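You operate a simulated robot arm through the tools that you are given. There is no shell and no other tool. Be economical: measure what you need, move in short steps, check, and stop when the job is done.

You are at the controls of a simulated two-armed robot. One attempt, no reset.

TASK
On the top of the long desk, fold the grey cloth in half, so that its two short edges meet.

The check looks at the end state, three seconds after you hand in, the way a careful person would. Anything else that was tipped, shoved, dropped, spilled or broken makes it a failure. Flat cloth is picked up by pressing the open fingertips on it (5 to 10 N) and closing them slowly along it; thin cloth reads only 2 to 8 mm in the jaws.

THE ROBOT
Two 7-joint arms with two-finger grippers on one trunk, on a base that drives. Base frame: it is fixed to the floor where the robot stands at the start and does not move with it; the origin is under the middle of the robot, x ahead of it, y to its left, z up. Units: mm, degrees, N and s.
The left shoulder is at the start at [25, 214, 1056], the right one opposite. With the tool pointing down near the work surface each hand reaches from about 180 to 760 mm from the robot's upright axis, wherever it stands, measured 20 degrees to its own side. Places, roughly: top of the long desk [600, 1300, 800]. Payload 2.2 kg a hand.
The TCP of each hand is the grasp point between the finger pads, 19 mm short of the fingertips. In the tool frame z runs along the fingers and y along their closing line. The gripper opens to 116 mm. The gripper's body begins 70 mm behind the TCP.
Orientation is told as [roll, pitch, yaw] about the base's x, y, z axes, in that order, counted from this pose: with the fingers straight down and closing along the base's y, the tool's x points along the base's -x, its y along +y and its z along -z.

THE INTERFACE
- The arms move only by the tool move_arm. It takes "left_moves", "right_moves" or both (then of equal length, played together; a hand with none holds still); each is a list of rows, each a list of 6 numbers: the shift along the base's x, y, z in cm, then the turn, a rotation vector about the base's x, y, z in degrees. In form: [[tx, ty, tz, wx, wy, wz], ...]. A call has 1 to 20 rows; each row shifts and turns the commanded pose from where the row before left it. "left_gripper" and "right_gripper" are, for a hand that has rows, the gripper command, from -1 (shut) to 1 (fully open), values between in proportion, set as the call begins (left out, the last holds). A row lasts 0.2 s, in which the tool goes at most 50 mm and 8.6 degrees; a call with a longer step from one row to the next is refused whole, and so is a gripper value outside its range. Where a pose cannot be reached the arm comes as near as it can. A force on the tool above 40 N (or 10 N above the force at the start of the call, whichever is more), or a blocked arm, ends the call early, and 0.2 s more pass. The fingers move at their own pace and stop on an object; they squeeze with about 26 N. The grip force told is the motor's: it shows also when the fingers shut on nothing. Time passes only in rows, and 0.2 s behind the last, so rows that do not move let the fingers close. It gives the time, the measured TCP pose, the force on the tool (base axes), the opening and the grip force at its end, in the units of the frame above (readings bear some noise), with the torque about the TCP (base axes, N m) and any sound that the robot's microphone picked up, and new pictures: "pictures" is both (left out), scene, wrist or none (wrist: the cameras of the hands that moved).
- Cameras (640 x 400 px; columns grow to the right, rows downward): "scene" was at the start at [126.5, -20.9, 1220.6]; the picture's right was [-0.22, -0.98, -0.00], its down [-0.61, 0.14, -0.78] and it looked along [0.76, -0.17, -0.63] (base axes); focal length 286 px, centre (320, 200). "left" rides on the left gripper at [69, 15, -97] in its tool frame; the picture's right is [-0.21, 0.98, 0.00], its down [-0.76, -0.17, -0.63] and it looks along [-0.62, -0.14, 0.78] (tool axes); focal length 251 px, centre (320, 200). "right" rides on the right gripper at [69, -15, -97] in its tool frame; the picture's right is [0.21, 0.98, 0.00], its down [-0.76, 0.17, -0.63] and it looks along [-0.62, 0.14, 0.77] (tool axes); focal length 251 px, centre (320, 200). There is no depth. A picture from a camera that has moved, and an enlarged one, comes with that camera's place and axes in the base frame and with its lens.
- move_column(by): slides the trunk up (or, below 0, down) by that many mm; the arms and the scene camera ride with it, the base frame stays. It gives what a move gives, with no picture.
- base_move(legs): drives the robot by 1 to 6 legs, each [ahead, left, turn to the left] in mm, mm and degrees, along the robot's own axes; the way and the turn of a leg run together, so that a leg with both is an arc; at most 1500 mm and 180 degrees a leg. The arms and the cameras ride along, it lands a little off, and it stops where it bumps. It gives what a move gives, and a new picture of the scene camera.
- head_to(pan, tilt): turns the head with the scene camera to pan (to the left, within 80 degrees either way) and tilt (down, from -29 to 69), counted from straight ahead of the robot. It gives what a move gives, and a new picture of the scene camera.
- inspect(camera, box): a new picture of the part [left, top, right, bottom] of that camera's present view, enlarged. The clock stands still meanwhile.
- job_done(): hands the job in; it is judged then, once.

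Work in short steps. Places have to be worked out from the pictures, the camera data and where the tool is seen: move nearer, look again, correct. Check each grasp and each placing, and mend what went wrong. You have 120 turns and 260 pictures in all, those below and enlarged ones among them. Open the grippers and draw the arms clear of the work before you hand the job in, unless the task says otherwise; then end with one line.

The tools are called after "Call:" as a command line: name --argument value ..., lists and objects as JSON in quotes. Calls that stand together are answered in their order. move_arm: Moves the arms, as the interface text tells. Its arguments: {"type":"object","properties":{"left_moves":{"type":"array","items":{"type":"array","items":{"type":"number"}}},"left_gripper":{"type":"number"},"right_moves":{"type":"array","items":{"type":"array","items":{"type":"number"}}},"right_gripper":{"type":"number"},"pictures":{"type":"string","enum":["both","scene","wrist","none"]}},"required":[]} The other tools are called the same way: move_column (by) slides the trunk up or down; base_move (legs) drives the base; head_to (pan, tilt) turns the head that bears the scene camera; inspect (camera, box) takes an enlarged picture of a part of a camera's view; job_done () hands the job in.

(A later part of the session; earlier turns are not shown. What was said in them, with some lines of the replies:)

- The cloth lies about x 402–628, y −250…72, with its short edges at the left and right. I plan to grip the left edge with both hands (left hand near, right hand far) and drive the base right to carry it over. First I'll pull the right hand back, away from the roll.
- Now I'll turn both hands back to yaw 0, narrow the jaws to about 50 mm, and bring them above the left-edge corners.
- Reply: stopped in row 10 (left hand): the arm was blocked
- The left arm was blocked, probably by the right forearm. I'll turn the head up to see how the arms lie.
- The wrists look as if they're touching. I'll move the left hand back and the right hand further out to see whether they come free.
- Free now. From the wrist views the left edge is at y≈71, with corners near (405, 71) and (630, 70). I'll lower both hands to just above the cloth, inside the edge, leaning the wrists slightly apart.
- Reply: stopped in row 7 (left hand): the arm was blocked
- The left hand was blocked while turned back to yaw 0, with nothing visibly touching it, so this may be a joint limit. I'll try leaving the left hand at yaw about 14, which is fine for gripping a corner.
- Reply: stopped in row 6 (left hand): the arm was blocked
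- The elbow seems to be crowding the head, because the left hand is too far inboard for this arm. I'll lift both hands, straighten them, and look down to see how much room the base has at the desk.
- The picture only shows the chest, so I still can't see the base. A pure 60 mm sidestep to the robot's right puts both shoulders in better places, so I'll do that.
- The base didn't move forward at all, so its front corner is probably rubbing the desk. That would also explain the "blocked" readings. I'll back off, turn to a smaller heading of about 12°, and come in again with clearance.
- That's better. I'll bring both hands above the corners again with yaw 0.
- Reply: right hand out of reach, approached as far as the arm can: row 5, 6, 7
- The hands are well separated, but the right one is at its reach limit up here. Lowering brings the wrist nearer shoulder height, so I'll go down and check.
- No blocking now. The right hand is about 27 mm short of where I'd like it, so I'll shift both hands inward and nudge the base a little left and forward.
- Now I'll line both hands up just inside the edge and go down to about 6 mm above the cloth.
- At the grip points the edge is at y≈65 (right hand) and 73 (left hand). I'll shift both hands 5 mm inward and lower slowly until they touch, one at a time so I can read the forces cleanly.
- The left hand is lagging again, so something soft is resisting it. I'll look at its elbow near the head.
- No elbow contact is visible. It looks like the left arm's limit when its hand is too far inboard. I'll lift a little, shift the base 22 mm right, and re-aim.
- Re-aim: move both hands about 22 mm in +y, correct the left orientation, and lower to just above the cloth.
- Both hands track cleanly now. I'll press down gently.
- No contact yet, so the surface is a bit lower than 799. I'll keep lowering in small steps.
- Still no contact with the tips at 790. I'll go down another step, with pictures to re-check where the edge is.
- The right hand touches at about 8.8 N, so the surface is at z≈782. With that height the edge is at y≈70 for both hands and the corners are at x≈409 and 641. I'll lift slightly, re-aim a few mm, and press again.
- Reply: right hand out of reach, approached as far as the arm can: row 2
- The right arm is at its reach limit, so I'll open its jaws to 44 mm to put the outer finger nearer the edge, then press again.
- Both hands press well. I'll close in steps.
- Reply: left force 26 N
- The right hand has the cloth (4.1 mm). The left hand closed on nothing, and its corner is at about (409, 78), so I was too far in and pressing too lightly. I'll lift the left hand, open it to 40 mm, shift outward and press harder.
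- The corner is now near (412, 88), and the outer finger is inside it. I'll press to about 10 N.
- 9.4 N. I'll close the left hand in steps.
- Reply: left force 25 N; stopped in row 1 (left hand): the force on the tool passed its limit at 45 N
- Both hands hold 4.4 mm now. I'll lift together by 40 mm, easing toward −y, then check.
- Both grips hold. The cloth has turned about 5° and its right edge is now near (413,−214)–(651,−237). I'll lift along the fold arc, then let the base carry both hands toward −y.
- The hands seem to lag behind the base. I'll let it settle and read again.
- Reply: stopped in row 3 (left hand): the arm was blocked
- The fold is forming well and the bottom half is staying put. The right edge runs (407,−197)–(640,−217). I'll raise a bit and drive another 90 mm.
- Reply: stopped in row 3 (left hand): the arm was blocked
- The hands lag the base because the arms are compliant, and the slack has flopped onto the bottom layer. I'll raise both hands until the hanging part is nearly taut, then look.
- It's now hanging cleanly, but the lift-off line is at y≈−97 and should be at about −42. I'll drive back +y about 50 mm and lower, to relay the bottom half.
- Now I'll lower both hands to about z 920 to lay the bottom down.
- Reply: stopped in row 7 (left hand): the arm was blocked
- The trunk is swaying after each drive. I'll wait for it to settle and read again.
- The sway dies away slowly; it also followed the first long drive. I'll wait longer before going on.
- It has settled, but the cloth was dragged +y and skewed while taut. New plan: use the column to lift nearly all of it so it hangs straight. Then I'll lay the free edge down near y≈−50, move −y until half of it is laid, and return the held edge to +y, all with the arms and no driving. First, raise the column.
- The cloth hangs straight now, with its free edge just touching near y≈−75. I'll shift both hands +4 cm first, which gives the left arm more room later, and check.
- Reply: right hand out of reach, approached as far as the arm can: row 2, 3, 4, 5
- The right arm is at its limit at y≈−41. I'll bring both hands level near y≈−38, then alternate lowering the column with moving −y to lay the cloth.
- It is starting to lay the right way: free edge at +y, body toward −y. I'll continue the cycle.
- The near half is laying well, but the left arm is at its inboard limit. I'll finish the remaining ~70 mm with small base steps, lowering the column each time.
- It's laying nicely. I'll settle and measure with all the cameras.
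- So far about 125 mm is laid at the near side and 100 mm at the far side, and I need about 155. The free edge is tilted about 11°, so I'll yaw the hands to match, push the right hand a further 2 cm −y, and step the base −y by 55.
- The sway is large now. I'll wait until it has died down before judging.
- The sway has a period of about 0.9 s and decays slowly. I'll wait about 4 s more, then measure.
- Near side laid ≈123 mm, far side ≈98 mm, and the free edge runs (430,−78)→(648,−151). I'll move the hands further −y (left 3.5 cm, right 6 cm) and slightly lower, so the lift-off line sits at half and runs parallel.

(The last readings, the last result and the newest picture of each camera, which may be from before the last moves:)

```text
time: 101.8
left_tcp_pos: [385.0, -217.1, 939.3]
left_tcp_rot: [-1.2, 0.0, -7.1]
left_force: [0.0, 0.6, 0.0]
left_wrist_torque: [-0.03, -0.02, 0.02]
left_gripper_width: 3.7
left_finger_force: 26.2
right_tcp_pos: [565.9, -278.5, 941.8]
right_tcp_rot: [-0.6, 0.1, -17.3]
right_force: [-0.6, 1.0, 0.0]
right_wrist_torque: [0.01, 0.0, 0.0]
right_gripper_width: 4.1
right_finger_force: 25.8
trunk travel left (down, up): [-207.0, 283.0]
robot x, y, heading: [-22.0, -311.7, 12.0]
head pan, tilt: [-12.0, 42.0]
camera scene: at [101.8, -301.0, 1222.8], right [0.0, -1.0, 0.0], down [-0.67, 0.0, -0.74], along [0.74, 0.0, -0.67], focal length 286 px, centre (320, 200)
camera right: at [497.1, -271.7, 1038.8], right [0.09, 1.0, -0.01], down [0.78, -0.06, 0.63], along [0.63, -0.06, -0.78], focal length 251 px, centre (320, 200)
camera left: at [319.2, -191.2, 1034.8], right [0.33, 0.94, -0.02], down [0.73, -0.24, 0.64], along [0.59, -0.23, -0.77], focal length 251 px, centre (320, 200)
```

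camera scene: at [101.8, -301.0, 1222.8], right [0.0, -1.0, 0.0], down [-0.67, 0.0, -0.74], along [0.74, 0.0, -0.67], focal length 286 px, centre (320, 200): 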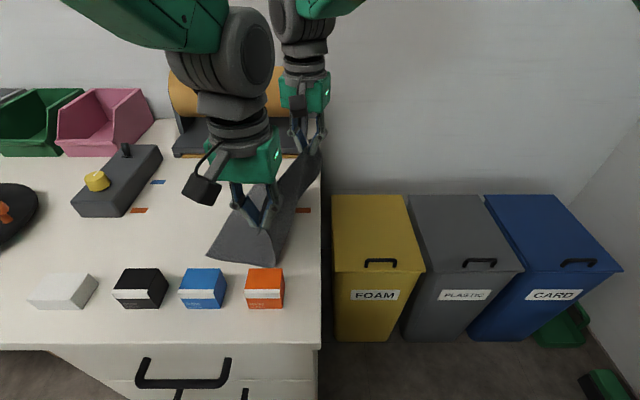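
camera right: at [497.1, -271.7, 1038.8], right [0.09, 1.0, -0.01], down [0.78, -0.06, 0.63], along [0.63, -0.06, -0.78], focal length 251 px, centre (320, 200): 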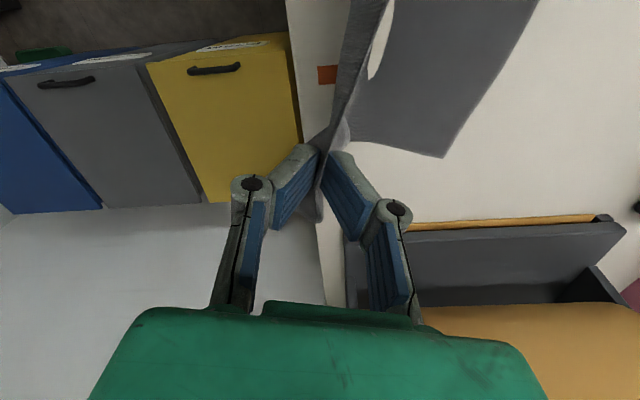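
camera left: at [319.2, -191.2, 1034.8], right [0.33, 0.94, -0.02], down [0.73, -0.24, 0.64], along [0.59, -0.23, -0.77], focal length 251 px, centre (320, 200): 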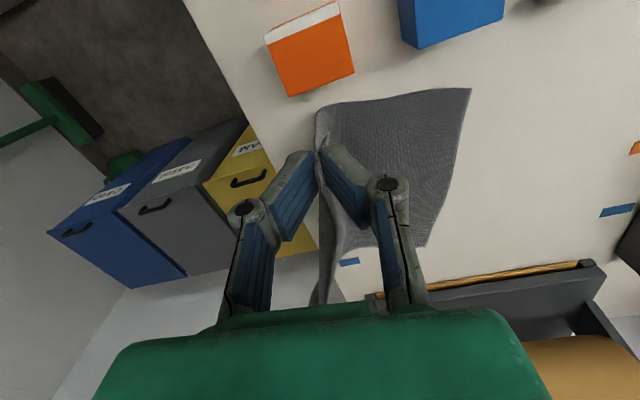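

Near side laid ≈146 mm, far ≈125–130 mm: close to half, and the far fold line is near the desk's right edge, so I'll stop here. Now I'll swing the held edge back over toward the free edge: near target ≈(438,−105), far ≈(620,−154). First half of the arc.

Call:
move_arm --left_moves '[[0.54, 1.13, -0.2, 0, 0, -1], [0.54, 1.13, -0.2, 0, 0, -1], [0.54, 1.13, -0.6, 0, 0, -1], [0.54, 1.13, -0.6, 0, 0, -1], [0.54, 1.13, -0.9, 0, 0, -1], [0.54, 1.13, -0.9, 0, 0, -1], [0, 0, 0, 0, 0, 0], [0, 0, 0, 0, 0, 0]]' --right_moves '[[0.5, 1.2, -0.2, 0, 0, 0], [0.5, 1.2, -0.2, 0, 0, 0], [0.5, 1.2, -0.6, 0, 0, 0], [0.5, 1.2, -0.6, 0, 0, 0], [0.5, 1.2, -0.9, 0, 0, 0], [0.5, 1.2, -0.9, 0, 0, 0], [0, 0, 0, 0, 0, 0], [0, 0, 0, 0, 0, 0]]' --pictures "both"

```text
time: 103.6
left_tcp_pos: [418.5, -146.7, 905.0]
left_tcp_rot: [-1.3, 0.1, -13.1]
left_force: [-0.1, 0.3, 0.2]
left_wrist_torque: [-0.01, 0.02, 0.0]
left_gripper_width: 3.7
left_finger_force: 26.0
right_tcp_pos: [597.7, -206.2, 908.0]
right_tcp_rot: [-0.7, 0.2, -17.4]
right_force: [0.0, -1.0, -1.4]
right_wrist_torque: [0.0, -0.01, 0.03]
right_gripper_width: 3.9
right_finger_force: 28.2
trunk travel left (down, up): [-207.0, 283.0]
robot x, y, heading: [-25.3, -309.8, 11.9]
head pan, tilt: [-12.0, 42.0]
camera scene: at [102.5, -300.2, 1222.7], right [0.0, -1.0, 0.0], down [-0.67, 0.0, -0.74], along [0.74, 0.0, -0.67], focal length 286 px, centre (320, 200)
camera right: at [527.8, -198.3, 1005.0], right [0.09, 1.0, -0.01], down [0.78, -0.06, 0.63], along [0.63, -0.06, -0.78], focal length 251 px, centre (320, 200)
camera left: at [355.0, -114.7, 1000.8], right [0.43, 0.9, -0.02], down [0.7, -0.32, 0.64], along [0.57, -0.29, -0.77], focal length 251 px, centre (320, 200)
```

scene: 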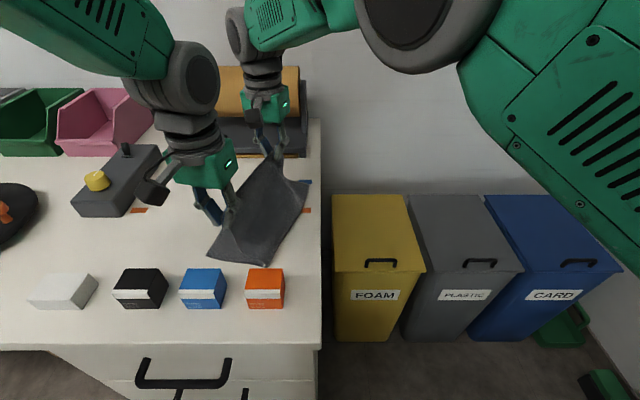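
right: 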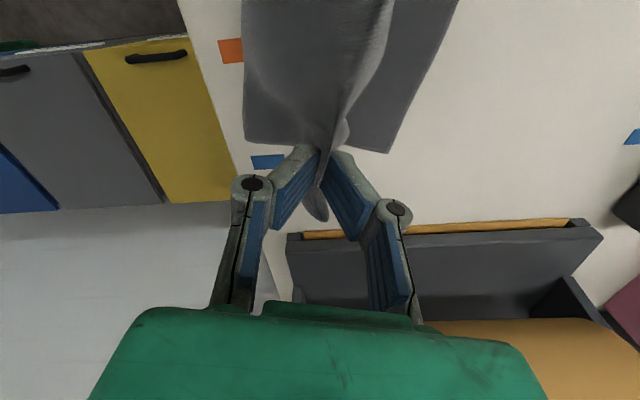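
left: 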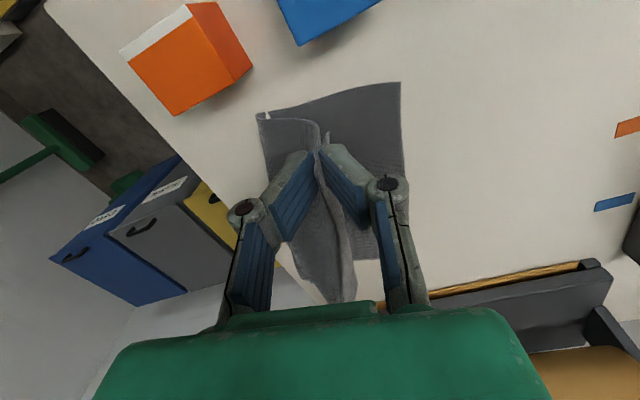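

The fold is forming cleanly. I'll complete the arc down to just above the table.

Call:
move_arm --left_moves '[[0.37, 0.8, -1, 0, 0, 0], [0.37, 0.8, -1.2, 0, 0, 0], [0.33, 0.7, -1.2, 0, 0, 0], [0.28, 0.6, -1.2, 0, 0, 0], [0.23, 0.5, -1.2, 0, 0, 0], [0.19, 0.4, -1.2, 0, 0, 0], [0.1, 0.2, -1.1, 0, 0, 0], [0.1, 0.2, -1.0, 0, 0, 0], [0, 0, 0, 0, 0, 0], [0, 0, 0, 0, 0, 0]]' --right_moves '[[0.42, 0.95, -1, 0, 0, 0], [0.42, 0.95, -1.2, 0, 0, 0], [0.37, 0.83, -1.2, 0, 0, 0], [0.31, 0.71, -1.2, 0, 0, 0], [0.26, 0.6, -1.3, 0, 0, 0], [0.21, 0.48, -1.3, 0, 0, 0], [0.1, 0.24, -1.2, 0, 0, 0], [0.1, 0.24, -1.1, 0, 0, 0], [0, 0, 0, 0, 0, 0], [0, 0, 0, 0, 0, 0]]' --pictures "both"

```text
time: 105.8
left_tcp_pos: [437.7, -106.0, 812.9]
left_tcp_rot: [-1.3, -0.1, -13.1]
left_force: [0.6, -0.2, 0.2]
left_wrist_torque: [-0.02, -0.01, 0.03]
left_gripper_width: 3.9
left_finger_force: 26.1
right_tcp_pos: [613.6, -158.8, 813.3]
right_tcp_rot: [-0.6, 0.3, -17.3]
right_force: [-0.3, -0.1, -0.6]
right_wrist_torque: [0.05, 0.02, -0.03]
right_gripper_width: 4.0
right_finger_force: 27.2
right hand out of reach, approached as far as the arm can: row 6, 8
trunk travel left (down, up): [-207.0, 283.0]
robot x, y, heading: [-28.0, -310.5, 11.9]
head pan, tilt: [-12.0, 42.0]
camera scene: at [102.7, -299.5, 1222.7], right [0.0, -1.0, 0.0], down [-0.67, 0.0, -0.74], along [0.74, 0.0, -0.67], focal length 286 px, centre (320, 200)
camera right: at [544.5, -151.4, 909.4], right [0.09, 1.0, -0.01], down [0.78, -0.06, 0.63], along [0.63, -0.06, -0.78], focal length 251 px, centre (320, 200)
camera left: at [374.0, -73.7, 909.2], right [0.43, 0.9, -0.02], down [0.7, -0.32, 0.64], along [0.57, -0.29, -0.77], focal length 251 px, centre (320, 200)
```

scene: 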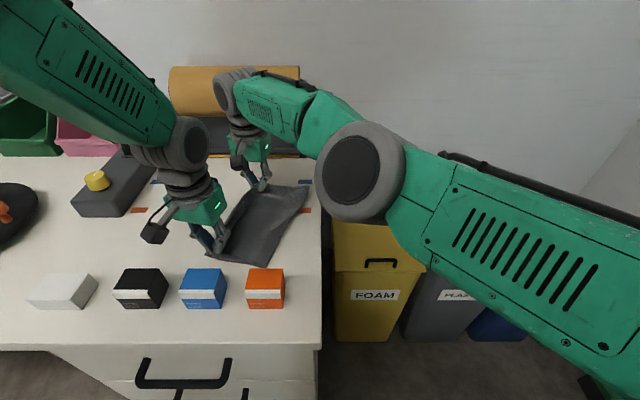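
right: 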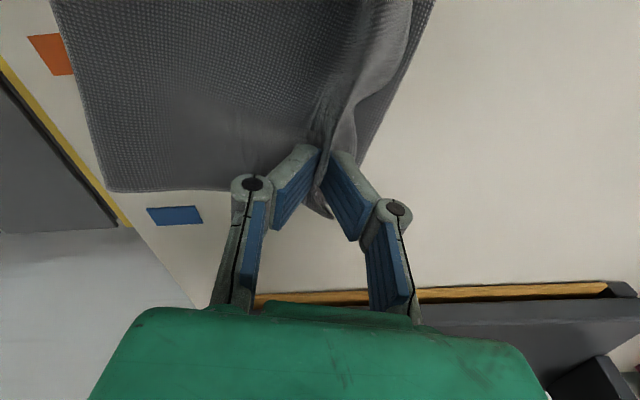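
left: 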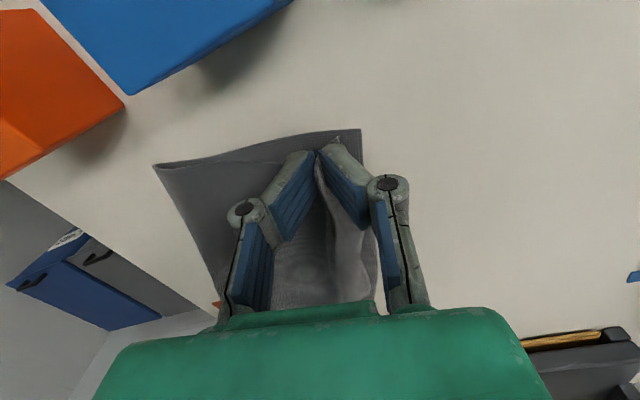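

Both hands are about 24 mm inside the free edge. The strip plus the unrolled ridge should put the held edge about there, so I'll lower to touch, open the jaws gently, and lift.

Call:
move_arm --left_moves '[[0, 0, -0.3, 0, 0, 0], [0, 0, -0.3, 0, 0, 0], [0, 0, -0.2, 0, 0, 0], [0, 0, 0, 0, 0, 0]]' --right_moves '[[0, 0, -0.3, 0, 0, 0], [0, 0, -0.3, 0, 0, 0], [0, 0, -0.2, 0, 0, 0], [0, 0, 0, 0, 0, 0]]' --pictures "none"

Call:
move_arm --left_moves '[[0, 0, 0, 0, 0, 0], [0, 0, 0.2, 0, 0, 0]]' --right_moves '[[0, 0, 0, 0, 0, 0], [0, 0, 0.2, 0, 0, 0]]' --left_gripper -0.7 --right_gripper -0.7 --pictures "none"

Call:
move_arm --left_moves '[[0, 0, 0, 0, 0, 0], [0, 0, 0.6, 0, 0, 0], [0, 0, 1, 0, 0, 0], [0, 0, 1.5, 0, 0, 0], [0, 0, 2, 0, 0, 0], [0, 0, 2, 0, 0, 0], [0, 0, 2, 0, 0, 0]]' --right_moves '[[0, 0, 0, 0, 0, 0], [0, 0, 0.6, 0, 0, 0], [0, 0, 1, 0, 0, 0], [0, 0, 1.5, 0, 0, 0], [0, 0, 2, 0, 0, 0], [0, 0, 2, 0, 0, 0], [0, 0, 2, 0, 0, 0]]' --left_gripper -0.4 --right_gripper -0.4 --pictures "both"

```text
time: 106.8
left_tcp_pos: [436.8, -105.8, 805.7]
left_tcp_rot: [-1.4, 0.0, -13.0]
left_force: [-0.1, 0.8, 4.9]
left_wrist_torque: [0.07, -0.06, -0.01]
left_gripper_width: 4.0
left_finger_force: 26.5
right_tcp_pos: [614.0, -160.1, 805.6]
right_tcp_rot: [-0.6, 0.1, -17.4]
right_force: [0.0, 0.8, 1.5]
right_wrist_torque: [-0.02, 0.0, -0.03]
right_gripper_width: 3.6
right_finger_force: 23.3
trunk travel left (down, up): [-207.0, 283.0]
robot x, y, heading: [-23.8, -308.7, 11.5]
head pan, tilt: [-12.0, 42.0]
```

```text
time: 107.4
left_tcp_pos: [437.3, -106.0, 807.6]
left_tcp_rot: [-1.3, 0.0, -13.1]
left_force: [-0.4, 0.4, -0.1]
left_wrist_torque: [-0.01, 0.02, -0.03]
left_gripper_width: 17.2
left_finger_force: 0.1
right_tcp_pos: [613.9, -158.4, 805.4]
right_tcp_rot: [-0.8, 0.2, -17.3]
right_force: [0.4, 1.3, -0.8]
right_wrist_torque: [-0.02, 0.01, -0.02]
right_gripper_width: 17.4
right_finger_force: 0.0
trunk travel left (down, up): [-207.0, 283.0]
robot x, y, heading: [-25.4, -309.5, 11.9]
head pan, tilt: [-12.0, 42.0]
```

```text
time: 109.0
left_tcp_pos: [437.2, -108.1, 898.1]
left_tcp_rot: [-1.2, 0.0, -13.1]
left_force: [-0.4, 0.8, 0.4]
left_wrist_torque: [-0.01, -0.01, 0.0]
left_gripper_width: 34.8
left_finger_force: 0.1
right_tcp_pos: [613.9, -159.4, 900.0]
right_tcp_rot: [-0.7, 0.1, -17.4]
right_force: [0.6, -0.8, -0.5]
right_wrist_torque: [0.01, -0.03, 0.0]
right_gripper_width: 35.1
right_finger_force: 0.0
trunk travel left (down, up): [-207.0, 283.0]
robot x, y, heading: [-21.8, -308.1, 12.1]
head pan, tilt: [-12.0, 42.0]
camera scene: at [101.4, -299.5, 1222.8], right [0.0, -1.0, 0.0], down [-0.67, 0.0, -0.74], along [0.74, 0.0, -0.67], focal length 286 px, centre (320, 200)
camera right: at [543.8, -152.3, 995.4], right [0.09, 1.0, -0.01], down [0.77, -0.06, 0.63], along [0.63, -0.06, -0.78], focal length 251 px, centre (320, 200)
camera left: at [372.8, -74.8, 995.0], right [0.43, 0.9, -0.02], down [0.7, -0.32, 0.64], along [0.57, -0.29, -0.77], focal length 251 px, centre (320, 200)
```

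scene: 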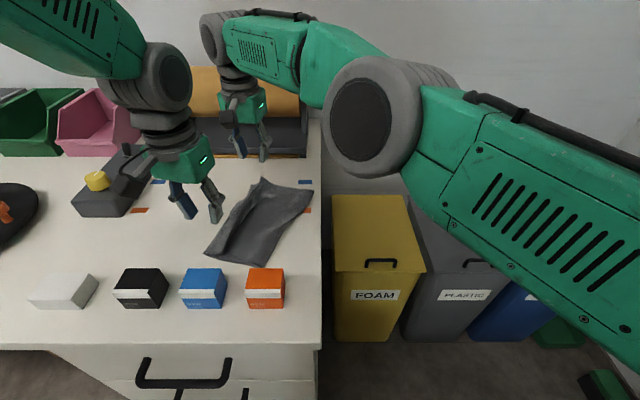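
right: 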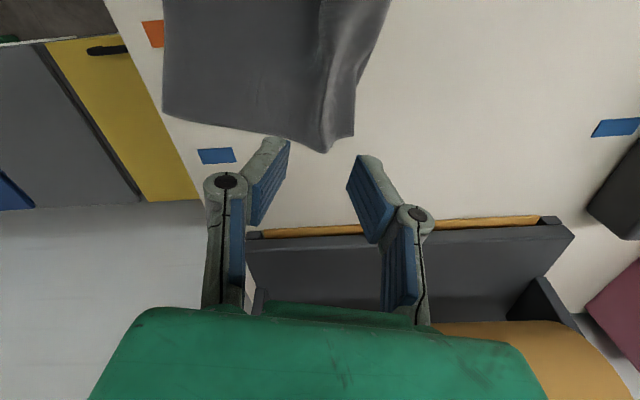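
left: 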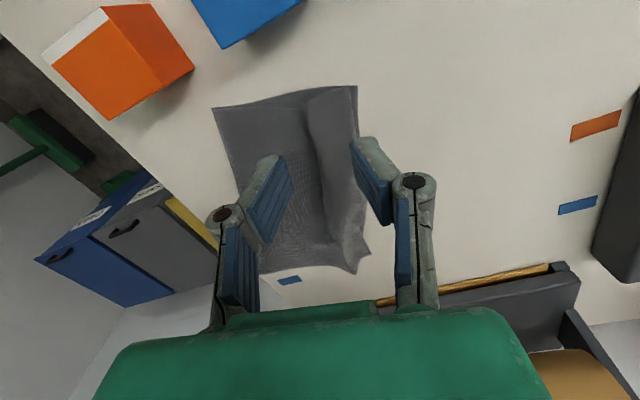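

It's folded, with a ridge near the joined edges. I'll take a close look.

Call:
inspect --camera "scene" --box '[180, 150, 340, 290]'

Call:
inspect --camera "left" --box '[190, 70, 400, 300]'

Call:
inspect --camera "right" --box '[140, 0, 420, 180]'

```text
2.86 times, centred on (260, 220) of scene
camera zoom: at [101.4, -299.5, 1222.8], right [0.0, -1.0, 0.0], down [-0.67, 0.0, -0.74], along [0.74, 0.0, -0.67], focal length 816 px, centre (491, 143)
```

zoom: 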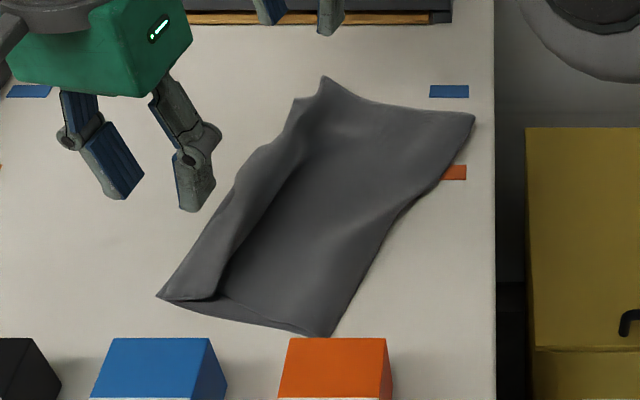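

```text
1.74 times, centred on (295, 185) of left
camera zoom: at [372.8, -74.8, 995.0], right [0.43, 0.9, -0.02], down [0.7, -0.32, 0.64], along [0.57, -0.29, -0.77], focal length 437 px, centre (364, 226)
```

zoom: 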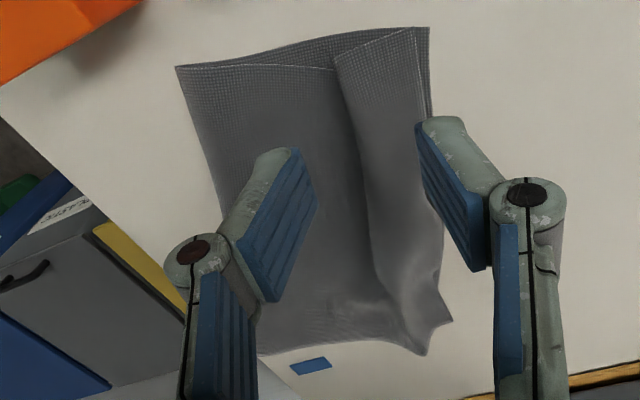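

```text
2.22 times, centred on (280, 90) of right
camera zoom: at [543.8, -152.3, 995.4], right [0.09, 1.0, -0.01], down [0.77, -0.06, 0.63], along [0.63, -0.06, -0.78], focal length 559 px, centre (409, 444)
```

zoom: 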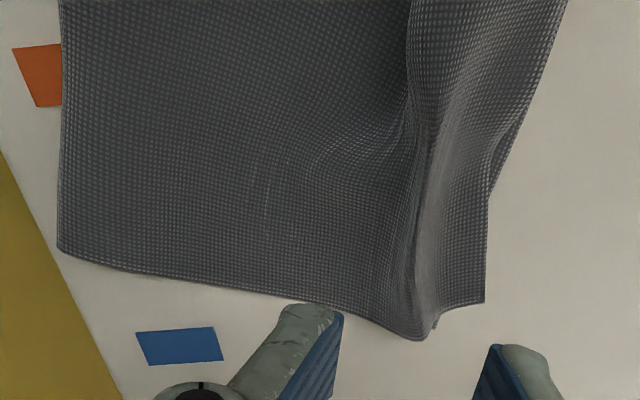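

The short edges meet within about 1 cm, and the whole cloth is on the desk. Another press could only drag the edges apart, so I'll leave it. I'll lift both hands clear, draw back and open.

Call:
move_arm --left_moves '[[0, 0, 2, 0, 0, 0], [0, 0, 2, 0, 0, 0], [0, 0.5, 2, 0, 0, 0], [0, 1, 2, 0, 0, 0], [0, 1, 2, 0, 0, 0], [-1, 1, 0, 0, 0, 0], [-1, 1, 0, 0, 0, 0], [-1, 1, 0, 0, 0, 0]]' --right_moves '[[0, 0, 2, 0, 0, 0], [0, 0, 2, 0, 0, 0], [0, -0.5, 2, 0, 0, 0], [0, -2, 2, 0, 0, 0], [0, -2, 2, 0, 0, 0], [-2, -3, 0, 0, 0, 0], [-2, -3, 0, 0, 0, 0], [-2, -3, 0, 0, 0, 0]]' --left_gripper 0.6 --right_gripper 0.6 --pictures "scene"

Call:
inspect --camera "scene" --box '[180, 150, 340, 290]'

```text
time: 110.8
left_tcp_pos: [406.4, -51.9, 999.5]
left_tcp_rot: [-1.2, 0.0, -13.1]
left_force: [-0.1, -0.9, 1.2]
left_wrist_torque: [0.03, -0.02, 0.01]
left_gripper_width: 92.7
left_finger_force: 0.1
right_tcp_pos: [552.1, -298.4, 999.2]
right_tcp_rot: [-0.6, 0.0, -17.4]
right_force: [-0.5, -0.9, 1.0]
right_wrist_torque: [-0.01, -0.01, 0.01]
right_gripper_width: 92.8
right_finger_force: 0.1
trunk travel left (down, up): [-207.0, 283.0]
robot x, y, heading: [-22.5, -309.0, 11.8]
head pan, tilt: [-12.0, 42.0]
camera scene: at [99.8, -300.7, 1223.0], right [0.0, -1.0, 0.0], down [-0.67, 0.0, -0.74], along [0.74, 0.0, -0.67], focal length 286 px, centre (320, 200)
```

scene: 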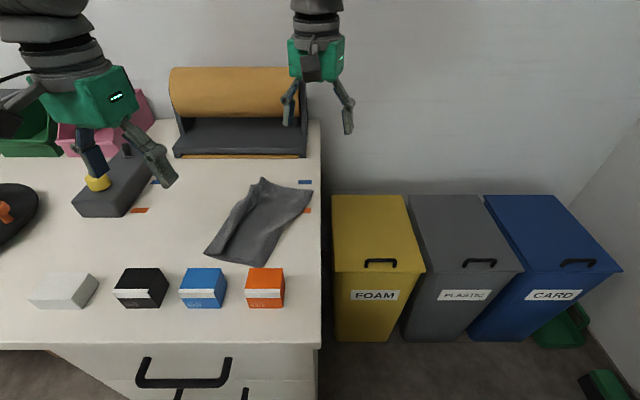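

```text
2.86 times, centred on (260, 220) of scene
camera zoom: at [99.8, -300.7, 1223.0], right [0.0, -1.0, 0.0], down [-0.67, 0.0, -0.74], along [0.74, 0.0, -0.67], focal length 816 px, centre (491, 143)
```

zoom: 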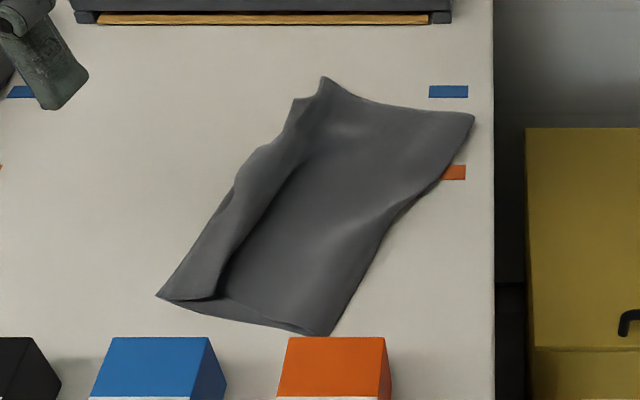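

Call:
job_done

```text
The job is handed in.
```

I folded the grey cloth in half on the long desk. By the last pictures its two short edges meet to within about 1 to 1.5 cm. A soft ridge is left in the cloth along those edges; I left it because pressing it could have pulled them apart. The folded cloth lies turned about 15° from where it started, and nothing else on the desk looks moved. Both grippers are open and the arms are drawn clear.
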